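You operate a simulated robot arm through the tools that you are given. There is no shell and no other tool.

Carry out the task below with a simulated robot arm. There is one attempt and no reset: what you move stays moved.

TASK
Fill the milk pan to its line and warm it till it steams.
Fine: milk from the milk jug, setting 2, don't let it boil; ring off after, pan on the cork mat, jug back. Set down upright: milk jug.

It is judged by the outcome, as a careful person would: the job done as asked, and still so three seconds after it is handed in. It fails if anything else is knocked over, pushed out of place, dropped, spilled or broken.

THE ROBOT
A 7-joint arm with a two-finger parallel gripper, fixed in place. Base frame: the origin is at the foot of the arm, x ahead of it, y to its left, z up. Readings come in m, degrees, newtons and seconds.
Its first joint turns from -166.0 to 166.0 degrees. Payload 4.4 kg.
The TCP is the grasp point between the finger pads, 0.023 m short of the fingertips. In the tool frame z runs along the fingers and y along their closing line. The gripper opens to 0.094 m. The fingers are 0.038 m wide and 0.01 m thick; the gripper's body (0.054 by 0.096 m) begins 0.039 m behind the TCP.
Orientation is that of the tool frame in the base frame, as [roll, pitch, yaw] about the fixed x, y, z axes, in that order (R = Rz(yaw) Ry(pitch) Rx(roll)). With the fingers straight down and closing along the base's y, the tool's x points along the base's -x, its y along +y and its z along -z.

THE INTERFACE
- The arm moves only by the tool move_arm. Its argument "moves" is a list that holds one entry, the list of rows, each a list of 7 numbers: the shift along the tool's x, y, z in cm, then the turn, a rotation vector about the tool's x, y, z in degrees, then the finger opening in cm, from 0 to 9.4. In form: [[[x, y, z, rx, ry, rz, gripper], ...]]. A call has 1 to 20 rows; each row shifts and turns the commanded pose from where the row before left it, along the tool's axes as they then stand. Each row takes 0.2 s and may step no farther than 0.05 m and 8.6 degrees from the row before; otherwise, or with a gripper value out of range, the whole call is refused. Where a pose cannot be reached the arm comes as near as it can. A force on the tool above 40 N (or 10 N above the force at the start of the call, whichever is more), or a blocked arm, ends the call early, and 0.2 s more pass. Each finger travels about 0.072 m/s and halts on what it meets, pressing with about 37 N; the grip force reading is that of the motor and also rises with nothing between the fingers. The clock runs only during rows and for 0.2 s after the last one: add rows that do not move to give the fingers time. The reply holds the time, the measured pose of the TCP, the force on the tool along the base axes, the opening and the grip force, in the units named above and with some noise, with the torque about the TCP (base axes, N m) and any sound that the robot's microphone picked up.
- Cameras (640 x 400 px; columns grow to the right, rows downward): "scene" is fixed at [0.223, 0.6596, 1.5337]; the picture's right is [-0.68, -0.73, 0.00], its down [-0.54, 0.50, -0.68] and it looks along [0.50, -0.46, -0.73] (base axes); focal length 214 px, centre (320, 200). "wrist" rides on the gripper at [0.086, 0.016, -0.074] in the tool frame; the picture's right is [-0.18, 0.98, 0.00], its down [-0.58, -0.11, -0.81] and it looks along [-0.79, -0.15, 0.59] (tool axes); focal length 243 px, centre (320, 200). There is no depth. A picture from a camera that has moved, and an enlarged one, comes with that camera's place and axes in the base frame and with its lens. The place of the scene camera against the robot may be out by one fixed shift of up to 0.025 m in any direction.
- grab_frame(camera): a new picture of that camera. It takes no simulated time.
- inspect(camera, box): a new picture of the part [left, top, right, bottom] of that camera's present view, enlarged. It takes no simulated time.
- sign_off(): hands the job in; it is judged then, once.

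Places have to be worked out from the pictures, the camera data and where the tool is seen. Open the gripper and draw the arm clear of the work before you hand the job in, unless the task says otherwise.

The tools are called after "Request:" as a command line: name --argument value ..., lists and objects as JSON in quotes. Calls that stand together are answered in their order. move_arm: Moves the arm, as the interface text tells. Its arguments: {"type":"object","properties":{"moves":{"type":"array"}},"required":["moves"]} The other tools are called the same way: grab_frame (camera) takes a picture; inspect (camera, box) takes an enlarged picture of a part of a camera's view; sign_off () hands the job in.

At the start:

```text
clock: 0.0
eef_pos: [0.5089, 0.1556, 1.3414]
orientation: [180.0, 0.0, 180.0]
wrist_force: [0.0, -0.1, -1.2]
torque: [-0.03, -0.01, -0.01]
grip_width: 0.0938
grasp_force: 0.0
```

scene: 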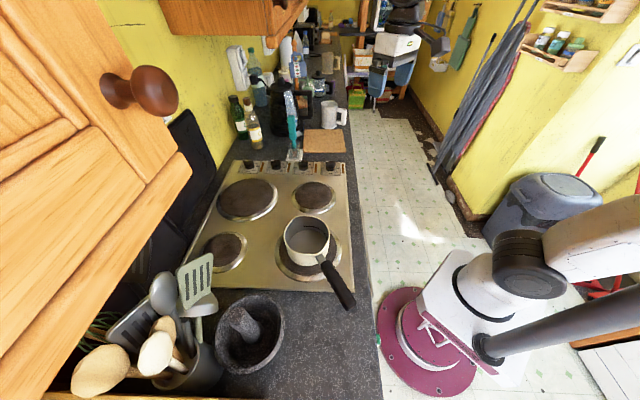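
wrist: 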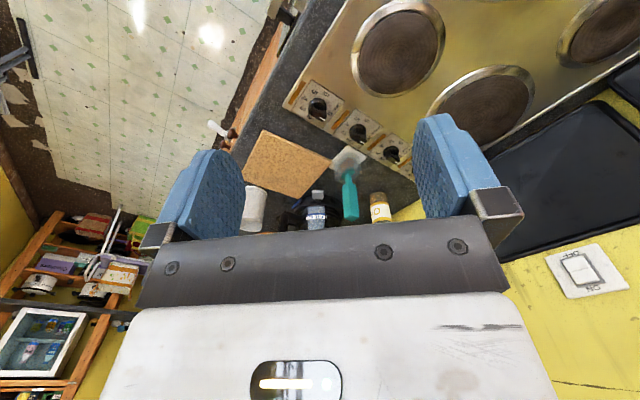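

I start by looking more closely at the stove, knobs, pan, and jug area before moving anything.

Request:
inspect --camera "scene" --box '[220, 60, 380, 160]'

Request:
inspect --camera "scene" --box '[180, 140, 380, 320]'

Request:
inspect --camera "wrist" --box '[220, 60, 460, 240]'

```text
4.00 times, centred on (300, 110) of scene
camera zoom: at [0.223, 0.6596, 1.5337], right [-0.68, -0.73, 0.0], down [-0.54, 0.5, -0.68], along [0.5, -0.46, -0.73], focal length 858 px, centre (400, 560)
```

zoom: 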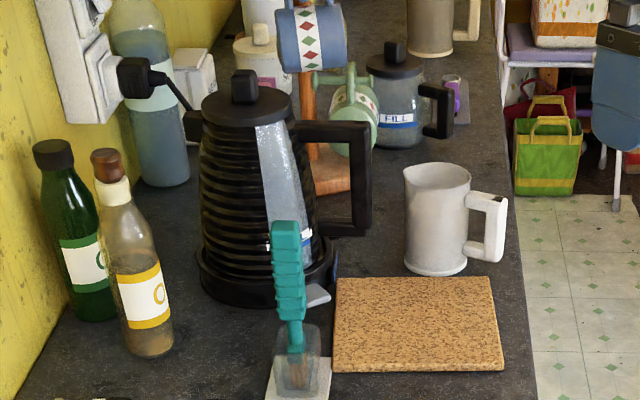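

```text
2.22 times, centred on (280, 230) of scene
camera zoom: at [0.223, 0.6596, 1.5337], right [-0.68, -0.73, 0.0], down [-0.54, 0.5, -0.68], along [0.5, -0.46, -0.73], focal length 477 px, centre (409, 133)
```

zoom: 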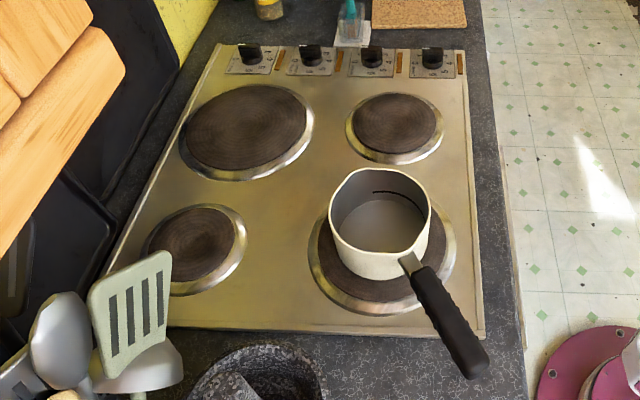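

```text
2.22 times, centred on (340, 150) of wrist
camera zoom: at [0.4233, 0.1704, 1.417], right [0.18, 0.98, 0.0], down [0.58, -0.11, 0.81], along [0.79, -0.15, -0.59], focal length 539 px, centre (276, 311)
```

zoom: 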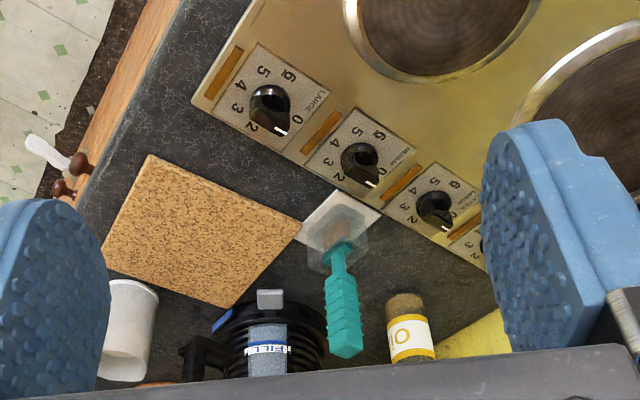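

The wrist view shows the dials at hand. I zoom in further on the dial labels, the pan's inner line, and the vessels on the counter (no motion).

Request:
inspect --camera "wrist" --box '[290, 80, 350, 120]'

Request:
inspect --camera "wrist" --box '[330, 110, 420, 170]'

Request:
inspect --camera "scene" --box '[235, 150, 345, 180]'

Request:
inspect --camera "scene" --box '[270, 205, 360, 265]'

Request:
inspect --camera "scene" --box '[280, 60, 360, 135]'

```text
10.00 times, centred on (320, 100) of wrist
camera zoom: at [0.4233, 0.1704, 1.417], right [0.18, 0.98, 0.0], down [0.58, -0.11, 0.81], along [0.79, -0.15, -0.59], focal length 2426 px, centre (320, 1200)
```

zoom: 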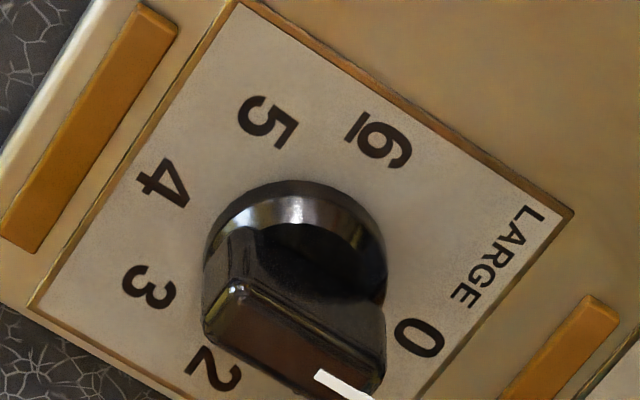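

```text
6.67 times, centred on (375, 140) of wrist
camera zoom: at [0.4233, 0.1704, 1.417], right [0.18, 0.98, 0.0], down [0.58, -0.11, 0.81], along [0.79, -0.15, -0.59], focal length 1618 px, centre (-47, 600)
```

zoom: 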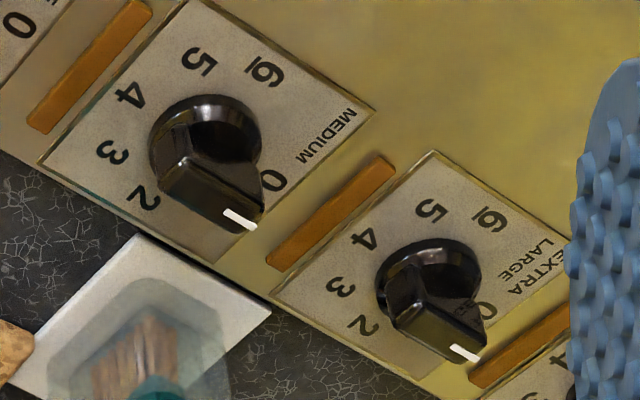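

```text
5.82 times, centred on (290, 165) of scene
camera zoom: at [0.223, 0.6596, 1.5337], right [-0.68, -0.73, 0.0], down [-0.54, 0.5, -0.68], along [0.5, -0.46, -0.73], focal length 1248 px, centre (494, 404)
```

zoom: 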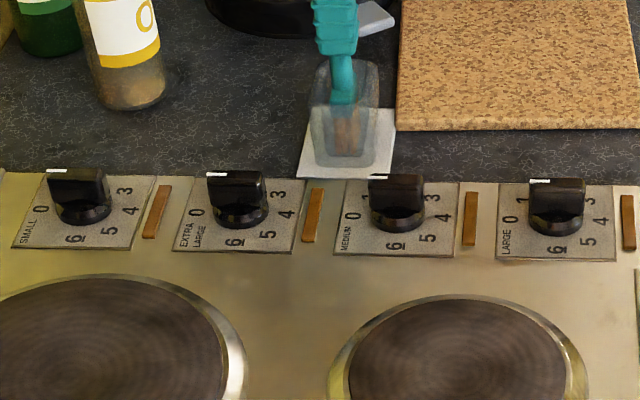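

```text
6.67 times, centred on (315, 235) of scene
camera zoom: at [0.223, 0.6596, 1.5337], right [-0.68, -0.73, 0.0], down [-0.54, 0.5, -0.68], along [0.5, -0.46, -0.73], focal length 1430 px, centre (353, -33)
```

zoom: 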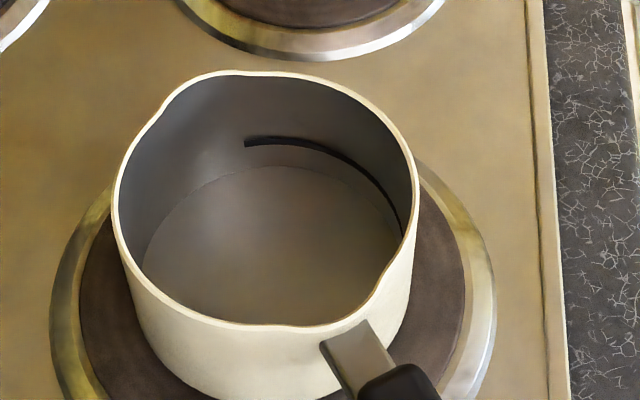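

```text
5.33 times, centred on (320, 98) of scene
camera zoom: at [0.223, 0.6596, 1.5337], right [-0.68, -0.73, 0.0], down [-0.54, 0.5, -0.68], along [0.5, -0.46, -0.73], focal length 1144 px, centre (320, 747)
```

zoom: 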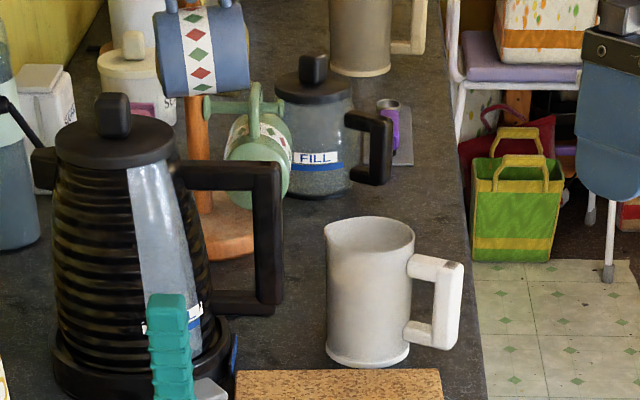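

Reading the pictures: all four dials point to 0 (toward the wall), the pan stands on the LARGE ring (near the front edge), whose dial is the one at about (0.76, 0.10), z≈0.88. Setting 2 is a 90° clockwise turn. The likely milk jug is at about (1.04, -0.19), so I move the wrist camera closer to look at it and the cork mat.

Request:
move_arm --moves '[[[-2.5, -2.8, 1.6, 0, 0, 0, 9.4], [-2.5, -2.8, 1.6, 0, 0, 0, 9.4], [-2.5, -2.8, 1.6, 0, 0, 0, 9.4], [-2.5, -2.8, 1.6, 0, 0, 0, 9.4], [-2.5, -2.8, 1.6, 0, 0, 0, 9.4], [-2.5, -2.8, 1.6, 0, 0, 0, 9.4], [-2.5, -2.8, 1.6, 0, 0, 0, 9.4], [-2.5, -2.8, 1.6, 0, 0, 0, 9.4], [-2.5, -2.8, 1.6, 0, 0, 0, 9.4], [-2.5, -2.8, 1.6, 0, 0, 0, 9.4]]]'

Request:
grab_frame --camera "wrist"

Request:
grab_frame --camera "scene"

```text
clock: 2.2
eef_pos: [0.76, -0.1244, 1.1812]
orientation: [-179.9, 0.1, 180.0]
wrist_force: [-0.3, -0.5, 0.3]
torque: [-0.01, 0.01, 0.0]
grip_width: 0.0943
grasp_force: 0.0
```

```text
taken
camera wrist: at [0.6742, -0.1089, 1.2567], right [0.18, 0.98, 0.0], down [0.58, -0.11, 0.81], along [0.79, -0.15, -0.59], focal length 243 px, centre (320, 200)
```

wrist: 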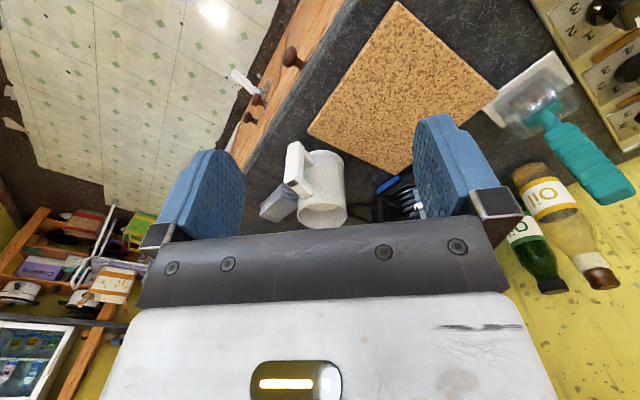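

```text
taken
```

scene: 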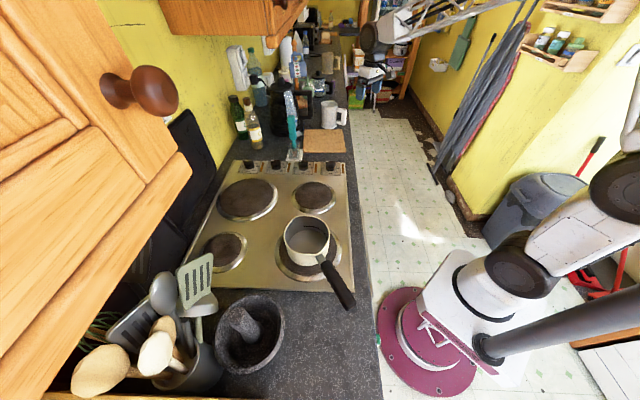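

Now the jug appears between the fingers. I enlarge it and the mat.

Request:
inspect --camera "wrist" --box '[250, 130, 370, 235]'

Request:
inspect --camera "wrist" --box '[290, 0, 510, 180]'

Request:
inspect --camera "scene" --box '[300, 90, 360, 135]'

```text
3.81 times, centred on (310, 182) of wrist
camera zoom: at [0.6742, -0.1089, 1.2567], right [0.18, 0.98, 0.0], down [0.58, -0.11, 0.81], along [0.79, -0.15, -0.59], focal length 924 px, centre (358, 267)
```

zoom: 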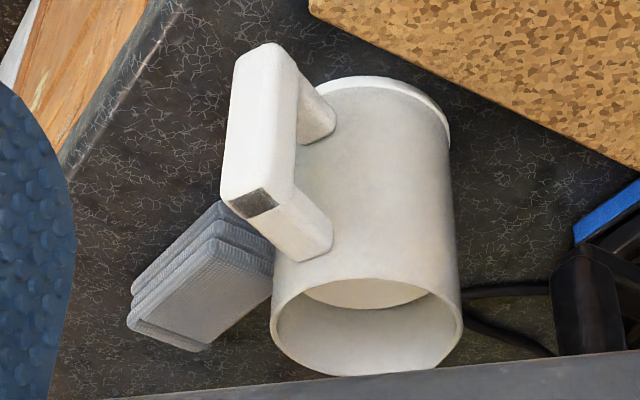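

```text
2.22 times, centred on (400, 90) of wrist
camera zoom: at [0.6742, -0.1089, 1.2567], right [0.18, 0.98, 0.0], down [0.58, -0.11, 0.81], along [0.79, -0.15, -0.59], focal length 539 px, centre (142, 444)
```

zoom: 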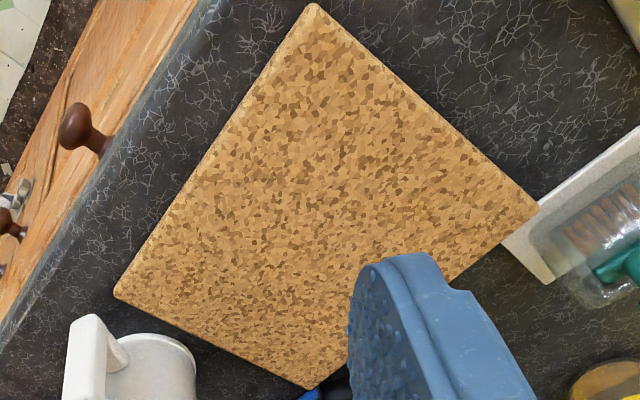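

```text
8.89 times, centred on (330, 112) of scene
camera zoom: at [0.223, 0.6596, 1.5337], right [-0.68, -0.73, 0.0], down [-0.54, 0.5, -0.68], along [0.5, -0.46, -0.73], focal length 1906 px, centre (231, 978)
```

zoom: 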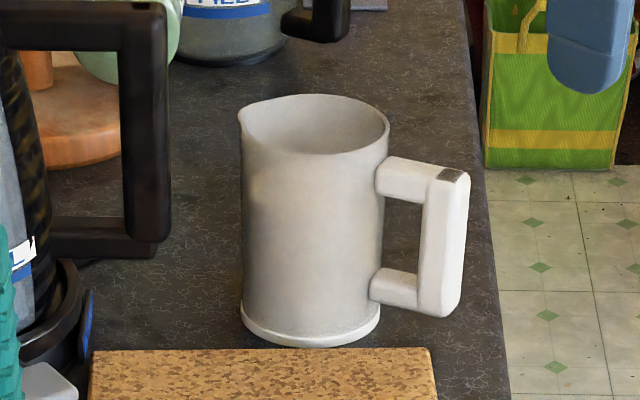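

The jug (white, handle toward the robot, milk visible inside) has its axis near (1.05, -0.18), handle post near (0.975, -0.215), rim z≈1.01. To grip the handle horizontally with the camera on top, I turn the tool about its own axis by 160° (tool still pointing down, well above everything).

Request:
move_arm --moves '[[[0, 0, 0, 0, 0, 8, 9.4], [0, 0, 0, 0, 0, 8, 9.4], [0, 0, 0, 0, 0, 8, 9.4], [0, 0, 0, 0, 0, 8, 9.4], [0, 0, 0, 0, 0, 8, 9.4], [0, 0, 0, 0, 0, 8, 9.4], [0, 0, 0, 0, 0, 8, 9.4], [0, 0, 0, 0, 0, 8, 9.4], [0, 0, 0, 0, 0, 8, 9.4], [0, 0, 0, 0, 0, 8, 9.4]]]'

```text
clock: 4.4
eef_pos: [0.7597, -0.1241, 1.1802]
orientation: [180.0, -0.1, 99.9]
wrist_force: [-0.1, -0.4, -0.6]
torque: [0.0, 0.0, -0.02]
grip_width: 0.0941
grasp_force: 0.0
```

Turning works in this direction; I continue the remaining 80°.

Request:
move_arm --moves '[[[0, 0, 0, 0, 0, 8, 9.4], [0, 0, 0, 0, 0, 8, 9.4], [0, 0, 0, 0, 0, 8, 9.4], [0, 0, 0, 0, 0, 8, 9.4], [0, 0, 0, 0, 0, 8, 9.4], [0, 0, 0, 0, 0, 8, 9.4], [0, 0, 0, 0, 0, 8, 9.4], [0, 0, 0, 0, 0, 8, 9.4], [0, 0, 0, 0, 0, 8, 9.4], [0, 0, 0, 0, 0, 8, 9.4]]]'

Request:
grab_frame --camera "wrist"

```text
clock: 6.6
eef_pos: [0.7603, -0.124, 1.1811]
orientation: [-180.0, 0.0, 19.9]
wrist_force: [0.2, -0.3, -0.4]
torque: [-0.04, 0.0, 0.01]
grip_width: 0.0939
grasp_force: 0.0
```

```text
taken
camera wrist: at [0.8468, -0.111, 1.257], right [0.16, -0.99, 0.0], down [-0.58, -0.1, 0.81], along [-0.8, -0.13, -0.59], focal length 243 px, centre (320, 200)
```

wrist: 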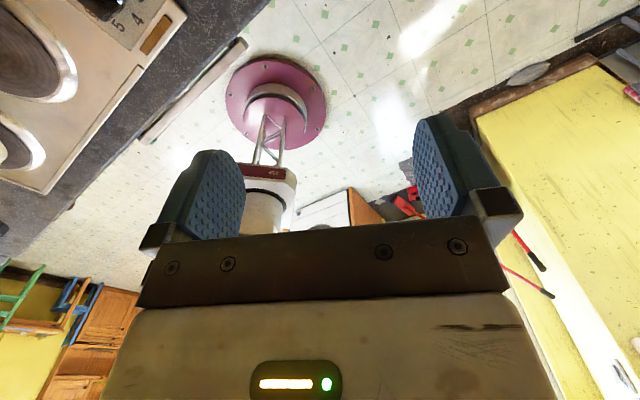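

Now I pitch the tool up about its y axis toward horizontal, TCP kept in place, so the camera looks forward and down at the jug.

Request:
move_arm --moves '[[[0, 0, 0, 0, 8, 0, 9.4], [0, 0, 0, 0, 8, 0, 9.4], [0, 0, 0, 0, 8, 0, 9.4], [0, 0, 0, 0, 8, 0, 9.4], [0, 0, 0, 0, 8, 0, 9.4], [0, 0, 0, 0, 8, 0, 9.4], [0, 0, 0, 0, 8, 0, 9.4], [0, 0, 0, 0, 8, 0, 9.4], [0, 0, 0, 0, 8, 0, 9.4]]]'

Request:
grab_frame --camera "wrist"

Request:
grab_frame --camera "scene"

```text
clock: 8.6
eef_pos: [0.7585, -0.1242, 1.1817]
orientation: [180.0, -72.2, 20.0]
wrist_force: [-0.5, -1.3, -0.3]
torque: [0.01, 0.04, 0.0]
grip_width: 0.0941
grasp_force: 0.0
```

```text
taken
camera wrist: at [0.7237, -0.1559, 1.2886], right [0.28, -0.94, -0.17], down [-0.93, -0.22, -0.31], along [0.25, 0.25, -0.94], focal length 243 px, centre (320, 200)
```

wrist: 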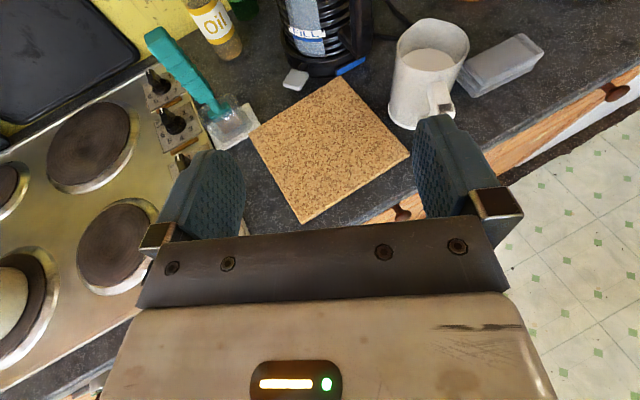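

```text
taken
```

scene: 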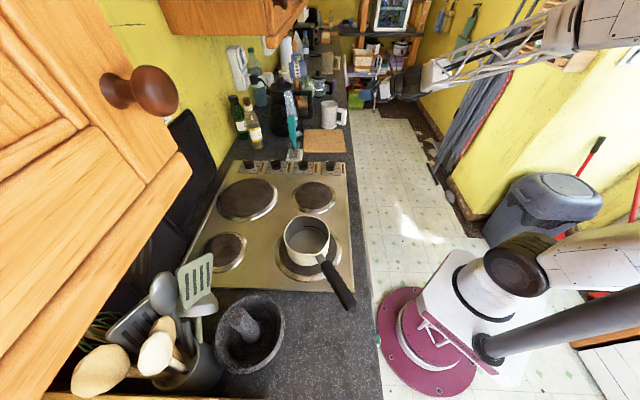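

Good overhead view. I enlarge the jug and its handle and also the mat and LARGE dial from here.

Request:
inspect --camera "wrist" --box '[370, 10, 550, 130]'

Request:
inspect --camera "wrist" --box '[130, 60, 300, 180]'

```text
3.33 times, centred on (460, 70) of wrist
camera zoom: at [0.7237, -0.1559, 1.2886], right [0.28, -0.94, -0.17], down [-0.93, -0.22, -0.31], along [0.25, 0.25, -0.94], focal length 809 px, centre (-147, 633)
```

zoom: 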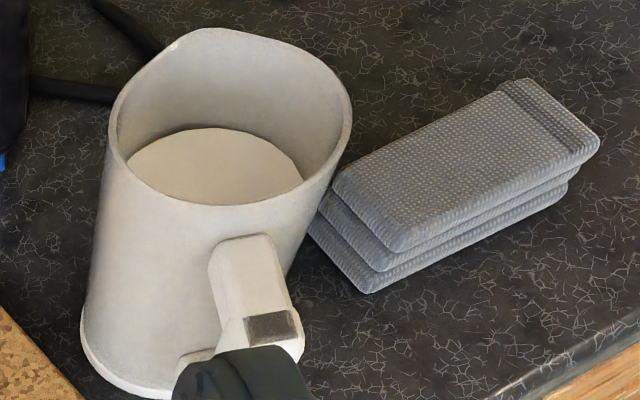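

```text
3.33 times, centred on (215, 120) of wrist
camera zoom: at [0.7237, -0.1559, 1.2886], right [0.28, -0.94, -0.17], down [-0.93, -0.22, -0.31], along [0.25, 0.25, -0.94], focal length 809 px, centre (670, 467)
```

zoom: 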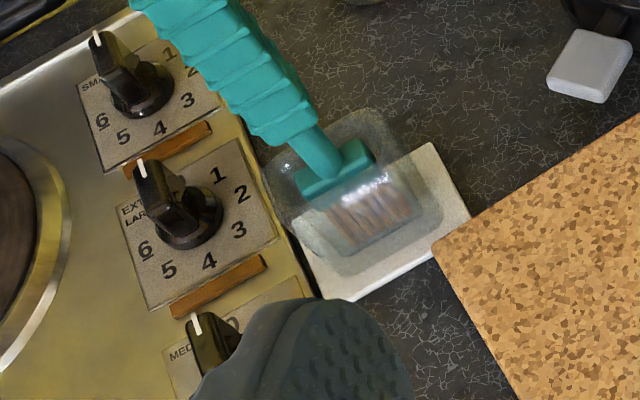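

Triangulating between the two wrist views: jug rim centre ≈ (1.028, -0.171, 1.03), handle top corner ≈ (0.943, -0.201, 1.021), handle pointing to ~200°, counter z≈0.90, cork mat centre ≈ (0.934, -0.02). The current orientation (yaw 20°, 18° below horizontal) suits gripping the handle's top corner, so I move to a pre-grasp point 10 cm short of it.

Request:
move_arm --moves '[[[-2.045, 2.258, 1.707, 0, 0, 0, 9.4], [-2.045, 2.258, 1.707, 0, 0, 0, 9.4], [-2.045, 2.258, 1.707, 0, 0, 0, 9.4], [-2.045, 2.258, 1.707, 0, 0, 0, 9.4], [-2.045, 2.258, 1.707, 0, 0, 0, 9.4], [-2.045, 2.258, 1.707, 0, 0, 0, 9.4], [0, 0, 0, 0, 0, 0, 9.4]]]'

Request:
grab_frame --camera "wrist"

Request:
inspect --camera "scene" --box '[290, 70, 450, 170]'

```text
clock: 10.2
eef_pos: [0.8627, -0.2296, 1.0311]
orientation: [179.9, -72.0, 20.1]
wrist_force: [-0.1, -0.6, 0.1]
torque: [-0.02, 0.0, -0.02]
grip_width: 0.0939
grasp_force: 0.0
```

```text
taken
camera wrist: at [0.828, -0.2621, 1.1381], right [0.28, -0.94, -0.17], down [-0.93, -0.22, -0.3], along [0.25, 0.25, -0.94], focal length 243 px, centre (320, 200)
```

wrist: 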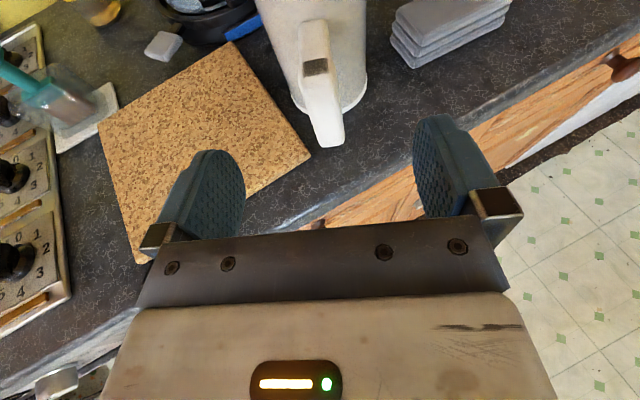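

```text
4.00 times, centred on (370, 120) of scene
camera zoom: at [0.223, 0.6596, 1.5337], right [-0.68, -0.73, 0.0], down [-0.54, 0.5, -0.68], along [0.5, -0.46, -0.73], focal length 858 px, centre (120, 520)
```

zoom: 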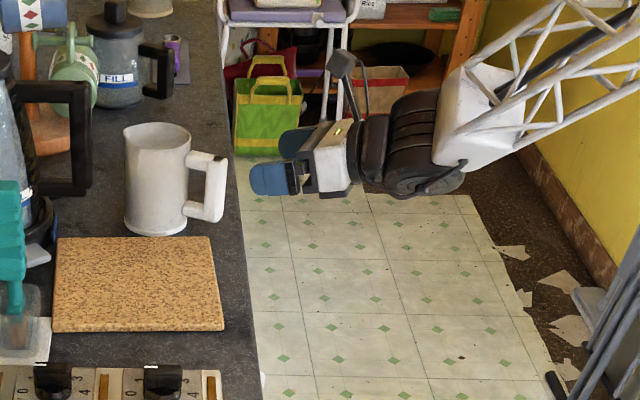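

The handle sits nearly on the tool's centre line (column 320). I enlarge it to check alignment before advancing.

Request:
inspect --camera "wrist" --box '[240, 0, 400, 160]'

```text
2.50 times, centred on (320, 80) of wrist
camera zoom: at [0.828, -0.2621, 1.1381], right [0.28, -0.94, -0.17], down [-0.93, -0.22, -0.3], along [0.25, 0.25, -0.94], focal length 606 px, centre (320, 500)
```

zoom: 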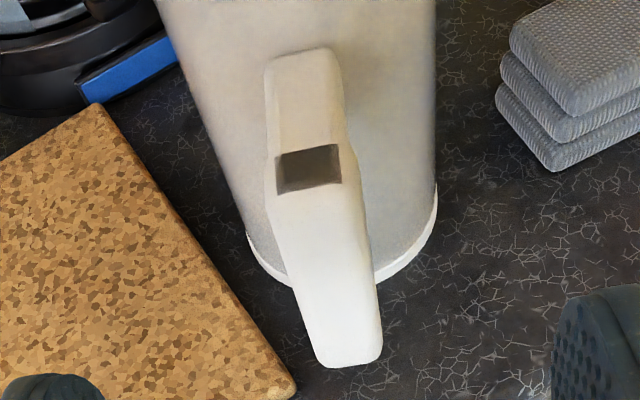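

Patch on the handle works out at tool (1.4, -0.1, 8.4) cm, so it is centred. I advance 9.8 cm along the tool axis, which keeps the fingertips about 1 cm short of the jug body.

Request:
move_arm --moves '[[[0.06, 0, 1.96, 0, 0, 0, 9.4], [0.06, 0, 1.96, 0, 0, 0, 9.4], [0.06, 0, 1.96, 0, 0, 0, 9.4], [0.06, 0, 1.96, 0, 0, 0, 9.4], [0.06, 0, 1.96, 0, 0, 0, 9.4], [0, 0, 0, 0, 0, 0, 9.4]]]'

Request:
grab_frame --camera "wrist"

Request:
inspect --camera "scene" --box '[300, 80, 400, 145]'

```text
clock: 11.6
eef_pos: [0.9512, -0.1996, 1.0047]
orientation: [-180.0, -72.0, 20.1]
wrist_force: [0.3, 0.4, 0.2]
torque: [0.0, 0.03, 0.01]
grip_width: 0.0939
grasp_force: 0.1
```

```text
taken
camera wrist: at [0.9164, -0.2303, 1.1118], right [0.28, -0.94, -0.18], down [-0.93, -0.22, -0.3], along [0.25, 0.25, -0.94], focal length 243 px, centre (320, 200)
```

wrist: 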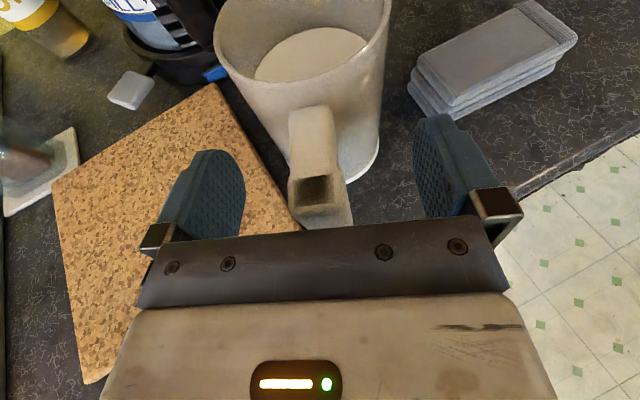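

```text
6.15 times, centred on (350, 112) of scene
camera zoom: at [0.223, 0.6596, 1.5337], right [-0.68, -0.73, 0.0], down [-0.54, 0.5, -0.68], along [0.5, -0.46, -0.73], focal length 1320 px, centre (135, 738)
```

zoom: 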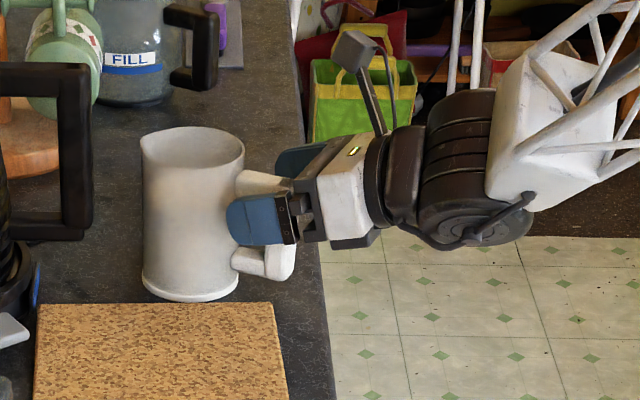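

The fingers straddle the handle's top corner with clearance to the body. I close the fingers on it.

Request:
move_arm --moves '[[[0, 0, 0, 0, 0, 0, 6], [0, 0, 0, 0, 0, 0, 4], [0, 0, 0, 0, 0, 0, 3], [0, 0, 0, 0, 0, 0, 2], [0, 0, 0, 0, 0, 0, 0], [0, 0, 0, 0, 0, 0, 0], [0, 0, 0, 0, 0, 0, 0]]]'

Request:
grab_frame --camera "wrist"

```text
clock: 13.2
eef_pos: [0.9517, -0.1989, 1.005]
orientation: [-179.9, -71.9, 20.0]
wrist_force: [0.3, 2.7, 0.2]
torque: [0.14, -0.17, 0.09]
grip_width: 0.0257
grasp_force: 37.0
```

```text
taken
camera wrist: at [0.9162, -0.2303, 1.1119], right [0.28, -0.94, -0.17], down [-0.93, -0.22, -0.3], along [0.25, 0.25, -0.94], focal length 243 px, centre (320, 200)
```

wrist: 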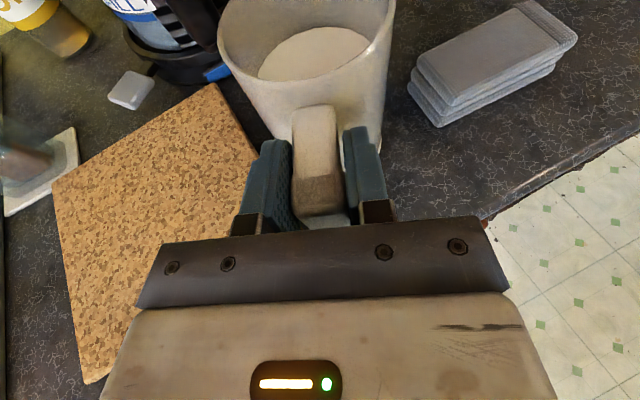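

Grip is firm (25.7 mm, 37 N). I lift just 2 cm slowly and check whether the jug tilts in the grip.

Request:
move_arm --moves '[[[0.38, 0, -0.123, 0, 0, 0, 0], [0.38, 0, -0.123, 0, 0, 0, 0], [0.38, 0, -0.123, 0, 0, 0, 0], [0.38, 0, -0.123, 0, 0, 0, 0], [0.38, 0, -0.123, 0, 0, 0, 0], [0, 0, 0, 0, 0, 0, 0], [0, 0, 0, 0, 0, 0, 0]]]'

Request:
grab_frame --camera "wrist"

Request:
inspect --camera "scene" --box '[300, 80, 400, 145]'

```text
clock: 14.8
eef_pos: [0.9508, -0.2002, 1.0253]
orientation: [-180.0, -72.0, 19.9]
wrist_force: [0.2, -0.3, -5.9]
torque: [-0.06, 0.21, 0.05]
grip_width: 0.0258
grasp_force: 37.3
```

```text
taken
camera wrist: at [0.9148, -0.2311, 1.1323], right [0.28, -0.94, -0.18], down [-0.93, -0.22, -0.3], along [0.25, 0.25, -0.94], focal length 243 px, centre (320, 200)
```

wrist: 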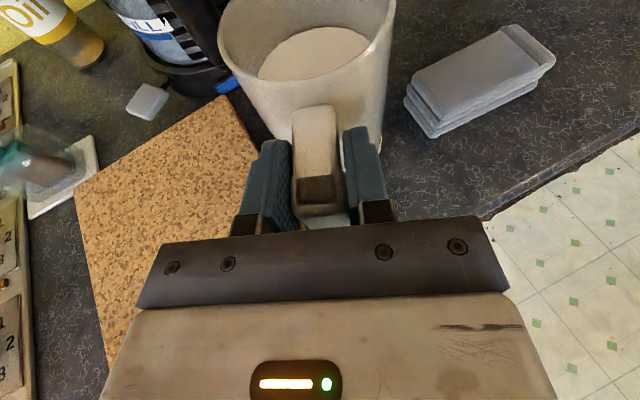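

```text
6.15 times, centred on (350, 112) of scene
camera zoom: at [0.223, 0.6596, 1.5337], right [-0.68, -0.73, 0.0], down [-0.54, 0.5, -0.68], along [0.5, -0.46, -0.73], focal length 1320 px, centre (135, 738)
```

zoom: 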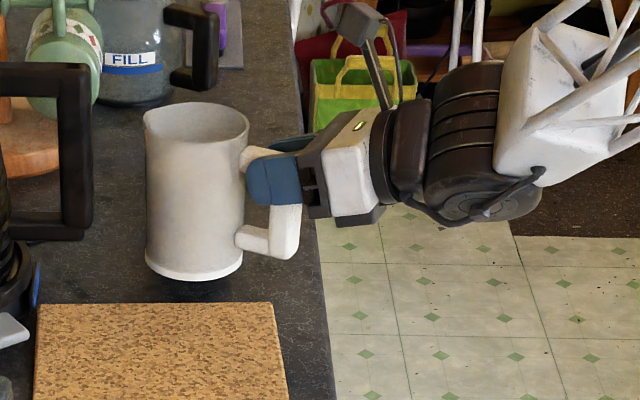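

The jug hangs upright and holds without slipping (about 5.9 N total, ~0.6 kg). Its home grasp pose is TCP (0.952, -0.199, 1.005), yaw 20°. I raise it and draw it back over the clear front area at moderate speed.

Request:
move_arm --moves '[[[1.5, 0, -0.49, 0, 0, 0, 0], [1.5, 0, -0.49, 0, 0, 0, 0], [1.5, 0, -0.49, 0, 0, 0, 0], [1.083, -0.684, -2.328, 0, 0, 0, 0], [1.083, -0.684, -2.328, 0, 0, 0, 0], [1.083, -0.684, -2.328, 0, 0, 0, 0], [1.083, -0.684, -2.328, 0, 0, 0, 0], [1.083, -0.684, -2.328, 0, 0, 0, 0], [1.083, -0.684, -2.328, 0, 0, 0, 0], [1.083, -0.684, -2.328, 0, 0, 0, 0], [0.7, -0.684, -2.2, 0, 0, 0, 0], [0, 0, 0, 0, 0, 0, 0]]]'

Request:
grab_frame --camera "wrist"

Request:
grab_frame --camera "scene"

```text
clock: 17.4
eef_pos: [0.7902, -0.2003, 1.2085]
orientation: [179.9, -72.0, 20.2]
wrist_force: [0.7, -0.1, -5.9]
torque: [-0.1, 0.25, -0.01]
grip_width: 0.0257
grasp_force: 37.4
```

```text
taken
camera wrist: at [0.7547, -0.2315, 1.3152], right [0.28, -0.94, -0.17], down [-0.93, -0.22, -0.3], along [0.25, 0.25, -0.94], focal length 243 px, centre (320, 200)
```

wrist: 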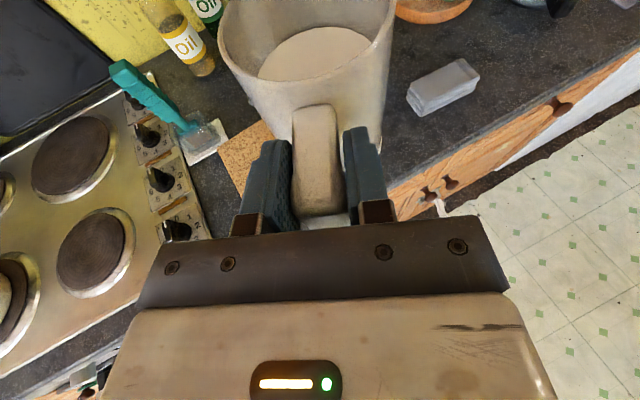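

```text
taken
```

scene: 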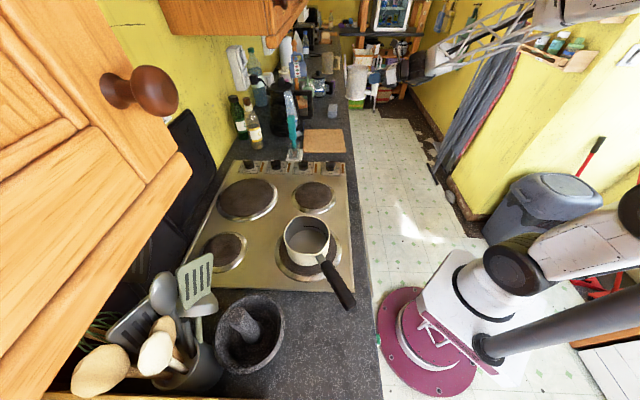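

The jug and milk are steady. I retract radially to about r = 0.51 m at this height.

Request:
move_arm --moves '[[[-0.975, -2.146, -3.0, 0, 0, 0, 0], [-0.975, -2.146, -3.0, 0, 0, 0, 0], [-0.975, -2.146, -3.0, 0, 0, 0, 0], [-0.975, -2.146, -3.0, 0, 0, 0, 0], [-0.975, -2.146, -3.0, 0, 0, 0, 0], [-0.975, -2.146, -3.0, 0, 0, 0, 0], [-0.975, -2.146, -3.0, 0, 0, 0, 0], [-0.975, -2.146, -3.0, 0, 0, 0, 0], [0, 0, 0, 0, 0, 0, 0]]]'

Request:
grab_frame --camera "scene"

Request:
grab_frame --camera "wrist"

```text
clock: 19.4
eef_pos: [0.4957, -0.1245, 1.2078]
orientation: [179.9, -72.1, 20.2]
wrist_force: [0.0, 0.6, -4.7]
torque: [-0.09, 0.22, 0.01]
grip_width: 0.0258
grasp_force: 37.1
```

```text
taken
```

scene: 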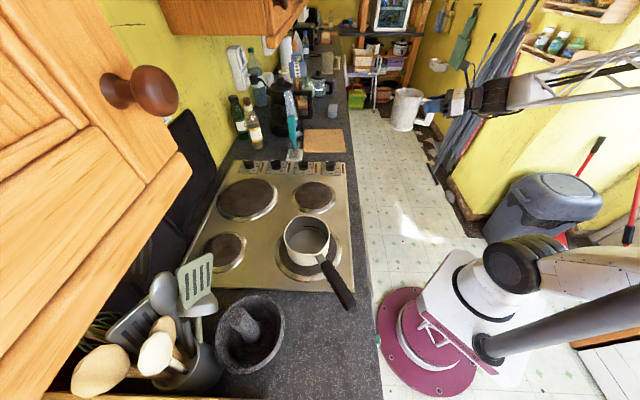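

```text
taken
camera wrist: at [0.4614, -0.156, 1.3138], right [0.28, -0.94, -0.17], down [-0.93, -0.22, -0.3], along [0.25, 0.25, -0.94], focal length 243 px, centre (320, 200)
```

wrist: 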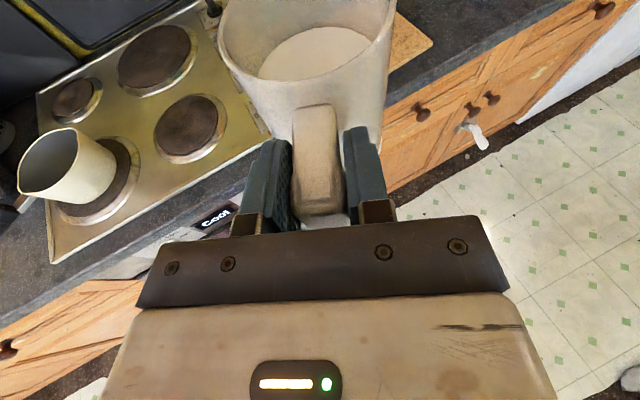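

The pan is now visible from the wrist too; I zoom in on it to locate its rim in the robot frame.

Request:
inspect --camera "wrist" --box '[0, 110, 150, 230]'

Request:
inspect --camera "scene" --box '[270, 200, 370, 320]'

```text
3.33 times, centred on (75, 170) of wrist
camera zoom: at [0.4614, -0.156, 1.3138], right [0.28, -0.94, -0.17], down [-0.93, -0.22, -0.3], along [0.25, 0.25, -0.94], focal length 809 px, centre (1137, 300)
```

zoom: 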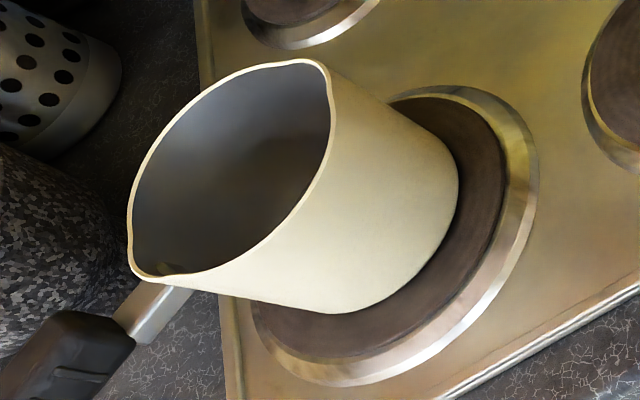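

```text
3.33 times, centred on (320, 260) of scene
camera zoom: at [0.223, 0.6596, 1.5337], right [-0.68, -0.73, 0.0], down [-0.54, 0.5, -0.68], along [0.5, -0.46, -0.73], focal length 715 px, centre (320, 0)
```

zoom: 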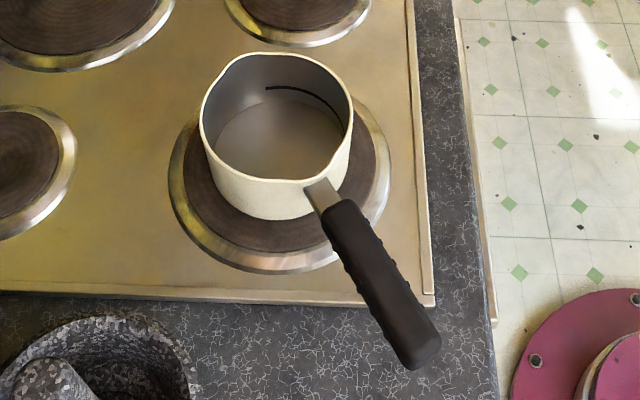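

Pan rim centre triangulates to ≈ (0.497, 0.449, 1.00), radius ≈ 6.5 cm, handle toward azimuth 166°. I now swing around the base axis by 48° so the jug's spout comes high over the pan's near edge (jug base ~10 cm above the rim).

Request:
move_arm --moves '[[[0.697, -3.637, 2.145, 4.565, 0, -1.483, 0], [0.697, -3.637, 2.145, 4.565, 0, -1.483, 0], [0.697, -3.637, 2.145, 4.565, 0, -1.483, 0], [0.697, -3.637, 2.145, 4.565, 0, -1.483, 0], [0.697, -3.637, 2.145, 4.565, 0, -1.483, 0], [0.697, -3.637, 2.145, 4.565, 0, -1.483, 0], [0.697, -3.637, 2.145, 4.565, 0, -1.483, 0], [0.697, -3.637, 2.145, 4.565, 0, -1.483, 0], [0, 0, 0, 0, 0, 0, 0]]]'

Request:
grab_frame --camera "scene"

Request:
grab_frame --camera "wrist"

```text
clock: 21.4
eef_pos: [0.4633, 0.2123, 1.2045]
orientation: [-179.9, -72.0, 58.4]
wrist_force: [-0.6, -0.2, -5.4]
torque: [-0.19, 0.15, -0.04]
grip_width: 0.0258
grasp_force: 36.8
```

```text
taken
```

scene: 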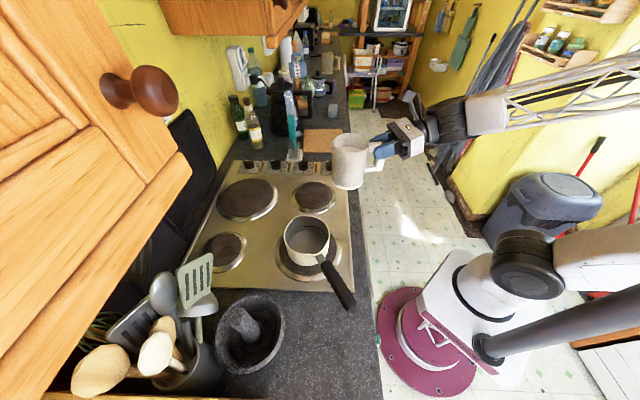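

```text
taken
camera wrist: at [0.4544, 0.1645, 1.3122], right [0.81, -0.56, -0.18], down [-0.59, -0.75, -0.3], along [0.04, 0.35, -0.94], focal length 243 px, centre (320, 200)
```

wrist: 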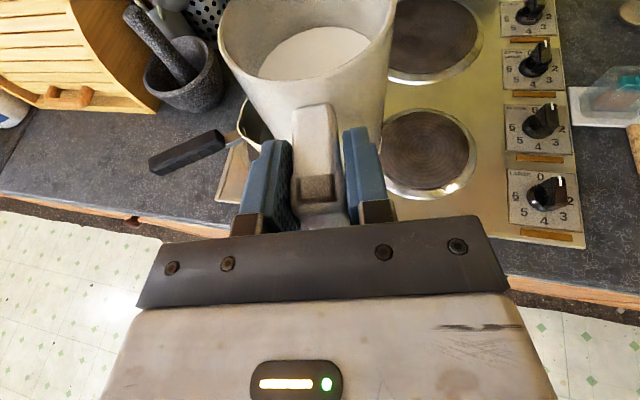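

On course. I finish the swing, centre the spout about 3 cm inside the pan's near rim (still ~23 cm above the hob), and check.

Request:
move_arm --moves '[[[0.697, -3.637, 2.145, 4.565, 0, -1.483, 0], [0.697, -3.637, 2.145, 4.565, 0, -1.483, 0], [0, 0, 0, 0, 0, 0, 0]]]'

Request:
grab_frame --camera "scene"

Request:
grab_frame --camera "wrist"

```text
clock: 22.2
eef_pos: [0.4237, 0.2869, 1.2058]
orientation: [-179.7, -72.0, 67.8]
wrist_force: [-0.4, -0.8, -5.1]
torque: [-0.24, 0.09, 0.01]
grip_width: 0.0259
grasp_force: 37.2
```

```text
taken
```

scene: 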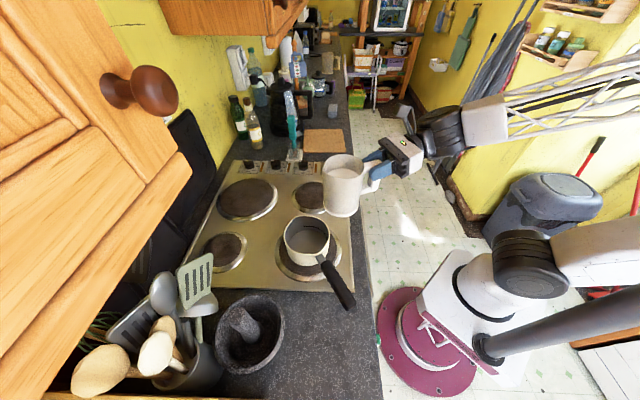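

```text
taken
camera wrist: at [0.4221, 0.2393, 1.3125], right [0.89, -0.42, -0.18], down [-0.45, -0.84, -0.3], along [-0.02, 0.35, -0.94], focal length 243 px, centre (320, 200)
```

wrist: 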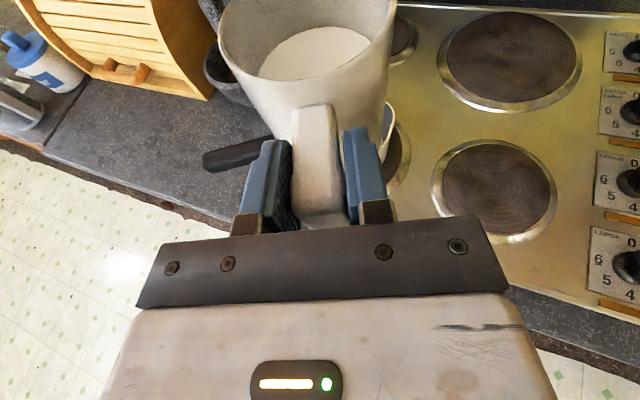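

Spout is confirmed near (0.465, 0.41, 1.23). I shift it ~1.5 cm further over the pan and begin to tilt about the spout, to 35° (below the expected flow angle of ~41°), staying high.

Request:
move_arm --moves '[[[0.46, 1.28, 1.42, 0, 0, 0, 0], [0.499, 0, -0.277, 0, -2.5, 0, 0], [0.499, 0, -0.277, 0, -2.5, 0, 0], [0.499, 0, -0.277, 0, -2.5, 0, 0], [0.499, 0, -0.277, 0, -2.5, 0, 0], [0.499, 0, -0.277, 0, -2.5, 0, 0], [0.499, 0, -0.277, 0, -2.5, 0, 0], [0.499, 0, -0.277, 0, -2.5, 0, 0], [0.499, 0, -0.277, 0, -2.5, 0, 0], [0.499, 0, -0.277, 0, -2.5, 0, 0], [0.499, 0, -0.277, 0, -2.5, 0, 0], [0.499, 0, -0.277, 0, -2.5, 0, 0], [0, 0, 0, 0, 0, 0, 0]]]'

Request:
grab_frame --camera "scene"

Request:
inspect --camera "scene" --box '[270, 130, 390, 280]'

Request:
grab_frame --camera "wrist"

```text
clock: 25.0
eef_pos: [0.44, 0.2955, 1.2706]
orientation: [-179.9, -44.5, 68.0]
wrist_force: [-0.3, 0.6, -5.2]
torque: [-0.08, 0.03, 0.03]
grip_width: 0.0254
grasp_force: 37.1
```

```text
taken
```

scene: 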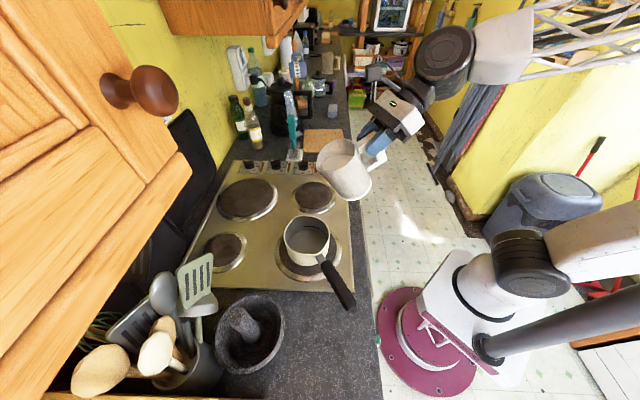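

```text
2.67 times, centred on (330, 205) of scene
camera zoom: at [0.223, 0.6596, 1.5337], right [-0.68, -0.73, 0.0], down [-0.54, 0.5, -0.68], along [0.5, -0.46, -0.73], focal length 572 px, centre (293, 187)
```

zoom: 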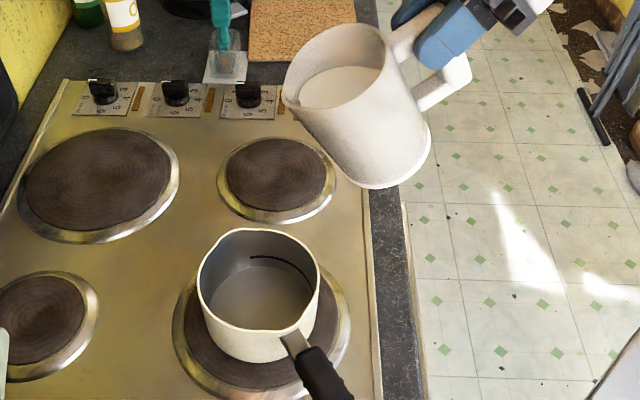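

```text
taken
camera wrist: at [0.4597, 0.2966, 1.3857], right [0.86, -0.49, -0.13], down [-0.47, -0.87, 0.17], along [-0.19, -0.08, -0.98], focal length 243 px, centre (320, 200)
```

wrist: 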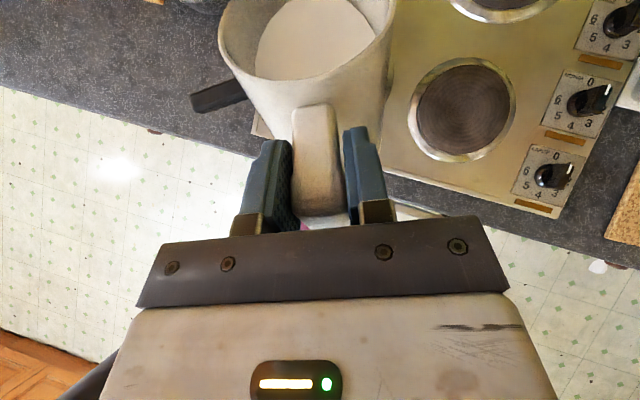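

Milk is still inside and the spout sits over the pan at about (0.49, 0.41, 1.23). I lower it 14.5 cm straight down so the spout ends ~8 cm above the rim.

Request:
move_arm --moves '[[[-1.69, 0, 1.72, 0, 0, 0, 0], [-1.69, 0, 1.72, 0, 0, 0, 0], [-1.69, 0, 1.72, 0, 0, 0, 0], [-1.69, 0, 1.72, 0, 0, 0, 0], [-1.69, 0, 1.72, 0, 0, 0, 0], [-1.69, 0, 1.72, 0, 0, 0, 0], [0, 0, 0, 0, 0, 0, 0]]]'

Request:
inspect --camera "scene" --box '[270, 150, 390, 300]'

Request:
grab_frame --camera "wrist"

```text
clock: 26.6
eef_pos: [0.4421, 0.2942, 1.1262]
orientation: [-179.7, -44.4, 68.0]
wrist_force: [0.0, 0.5, -5.1]
torque: [-0.11, 0.03, 0.01]
grip_width: 0.0256
grasp_force: 36.7
```

```text
2.67 times, centred on (330, 225) of scene
camera zoom: at [0.223, 0.6596, 1.5337], right [-0.68, -0.73, 0.0], down [-0.54, 0.5, -0.68], along [0.5, -0.46, -0.73], focal length 572 px, centre (293, 133)
```

zoom: 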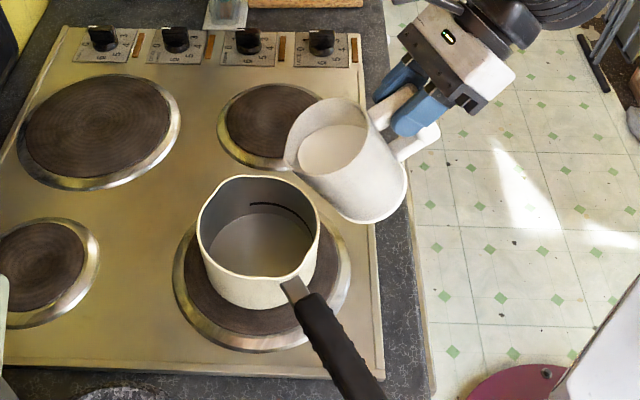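

```text
taken
camera wrist: at [0.4604, 0.2959, 1.2414], right [0.86, -0.49, -0.13], down [-0.47, -0.87, 0.17], along [-0.19, -0.08, -0.98], focal length 243 px, centre (320, 200)
```

wrist: 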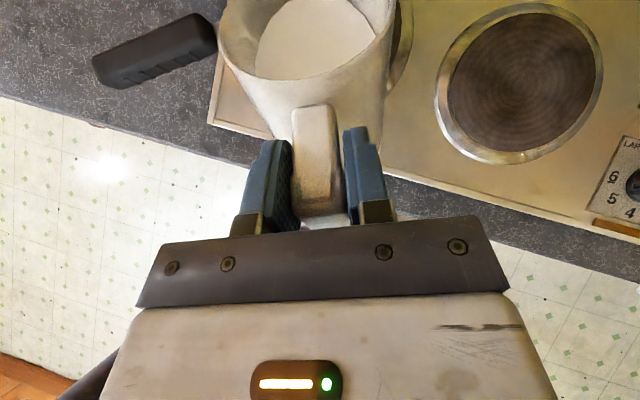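

The spout projects inside the pan's rim. I tilt 10° more about the spout, then lower 2.5 cm, keeping below flow angle.

Request:
move_arm --moves '[[[0.499, 0, -0.277, 0, -2.5, 0, 0], [0.499, 0, -0.277, 0, -2.5, 0, 0], [0.499, 0, -0.277, 0, -2.5, 0, 0], [0.499, 0, -0.277, 0, -2.5, 0, 0], [-0.7, 0, 1.03, 0, 0, 0, 0], [-0.7, 0, 1.03, 0, 0, 0, 0], [0, 0, 0, 0, 0, 0, 0]]]'

Request:
inspect --camera "scene" --box '[270, 150, 390, 300]'

Request:
grab_frame --camera "wrist"

```text
clock: 28.2
eef_pos: [0.4435, 0.3027, 1.1231]
orientation: [180.0, -34.4, 68.1]
wrist_force: [0.9, -0.6, -5.3]
torque: [-0.07, 0.02, -0.01]
grip_width: 0.0256
grasp_force: 37.3
```

```text
2.67 times, centred on (330, 225) of scene
camera zoom: at [0.223, 0.6596, 1.5337], right [-0.68, -0.73, 0.0], down [-0.54, 0.5, -0.68], along [0.5, -0.46, -0.73], focal length 572 px, centre (293, 133)
```

zoom: 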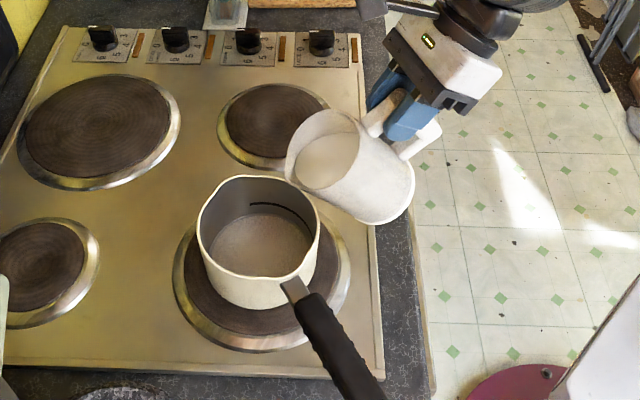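

```text
taken
camera wrist: at [0.4705, 0.3217, 1.2346], right [0.85, -0.51, -0.1], down [-0.45, -0.83, 0.34], along [-0.26, -0.24, -0.94], focal length 243 px, centre (320, 200)
```

wrist: 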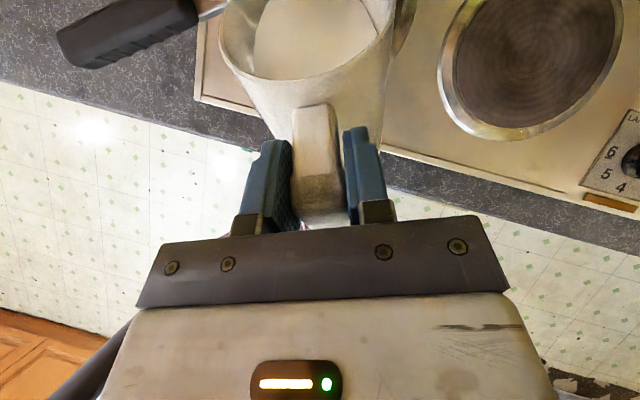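

The pan floor looks a touch lighter; I zoom in on the pan interior and the jug lip.

Request:
inspect --camera "scene" --box '[285, 185, 365, 245]'

```text
6.67 times, centred on (325, 215) of scene
camera zoom: at [0.223, 0.6596, 1.5337], right [-0.68, -0.73, 0.0], down [-0.54, 0.5, -0.68], along [0.5, -0.46, -0.73], focal length 1430 px, centre (287, 100)
```

zoom: 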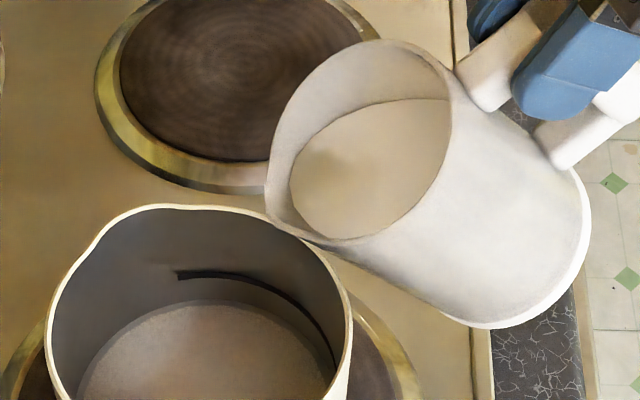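

Milk is close to the lip but not flowing. I tilt 4° further about the spout and watch.

Request:
move_arm --moves '[[[0.398, 0, -0.223, 0, -2, 0, 0], [0.398, 0, -0.223, 0, -2, 0, 0], [0, 0, 0, 0, 0, 0, 0]]]'

Request:
inspect --camera "scene" --box '[275, 185, 355, 265]'

```text
clock: 29.0
eef_pos: [0.4455, 0.3056, 1.1301]
orientation: [-179.9, -30.5, 68.0]
wrist_force: [-0.4, 0.4, -5.5]
torque: [-0.01, -0.02, 0.03]
grip_width: 0.0259
grasp_force: 37.0
```

```text
5.00 times, centred on (315, 225) of scene
camera zoom: at [0.223, 0.6596, 1.5337], right [-0.68, -0.73, 0.0], down [-0.54, 0.5, -0.68], along [0.5, -0.46, -0.73], focal length 1072 px, centre (345, 75)
```

zoom: 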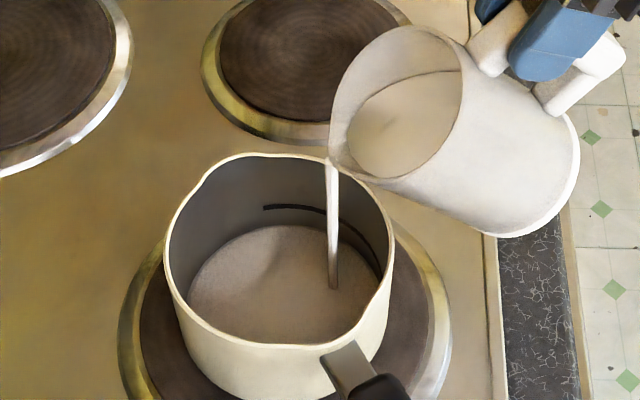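

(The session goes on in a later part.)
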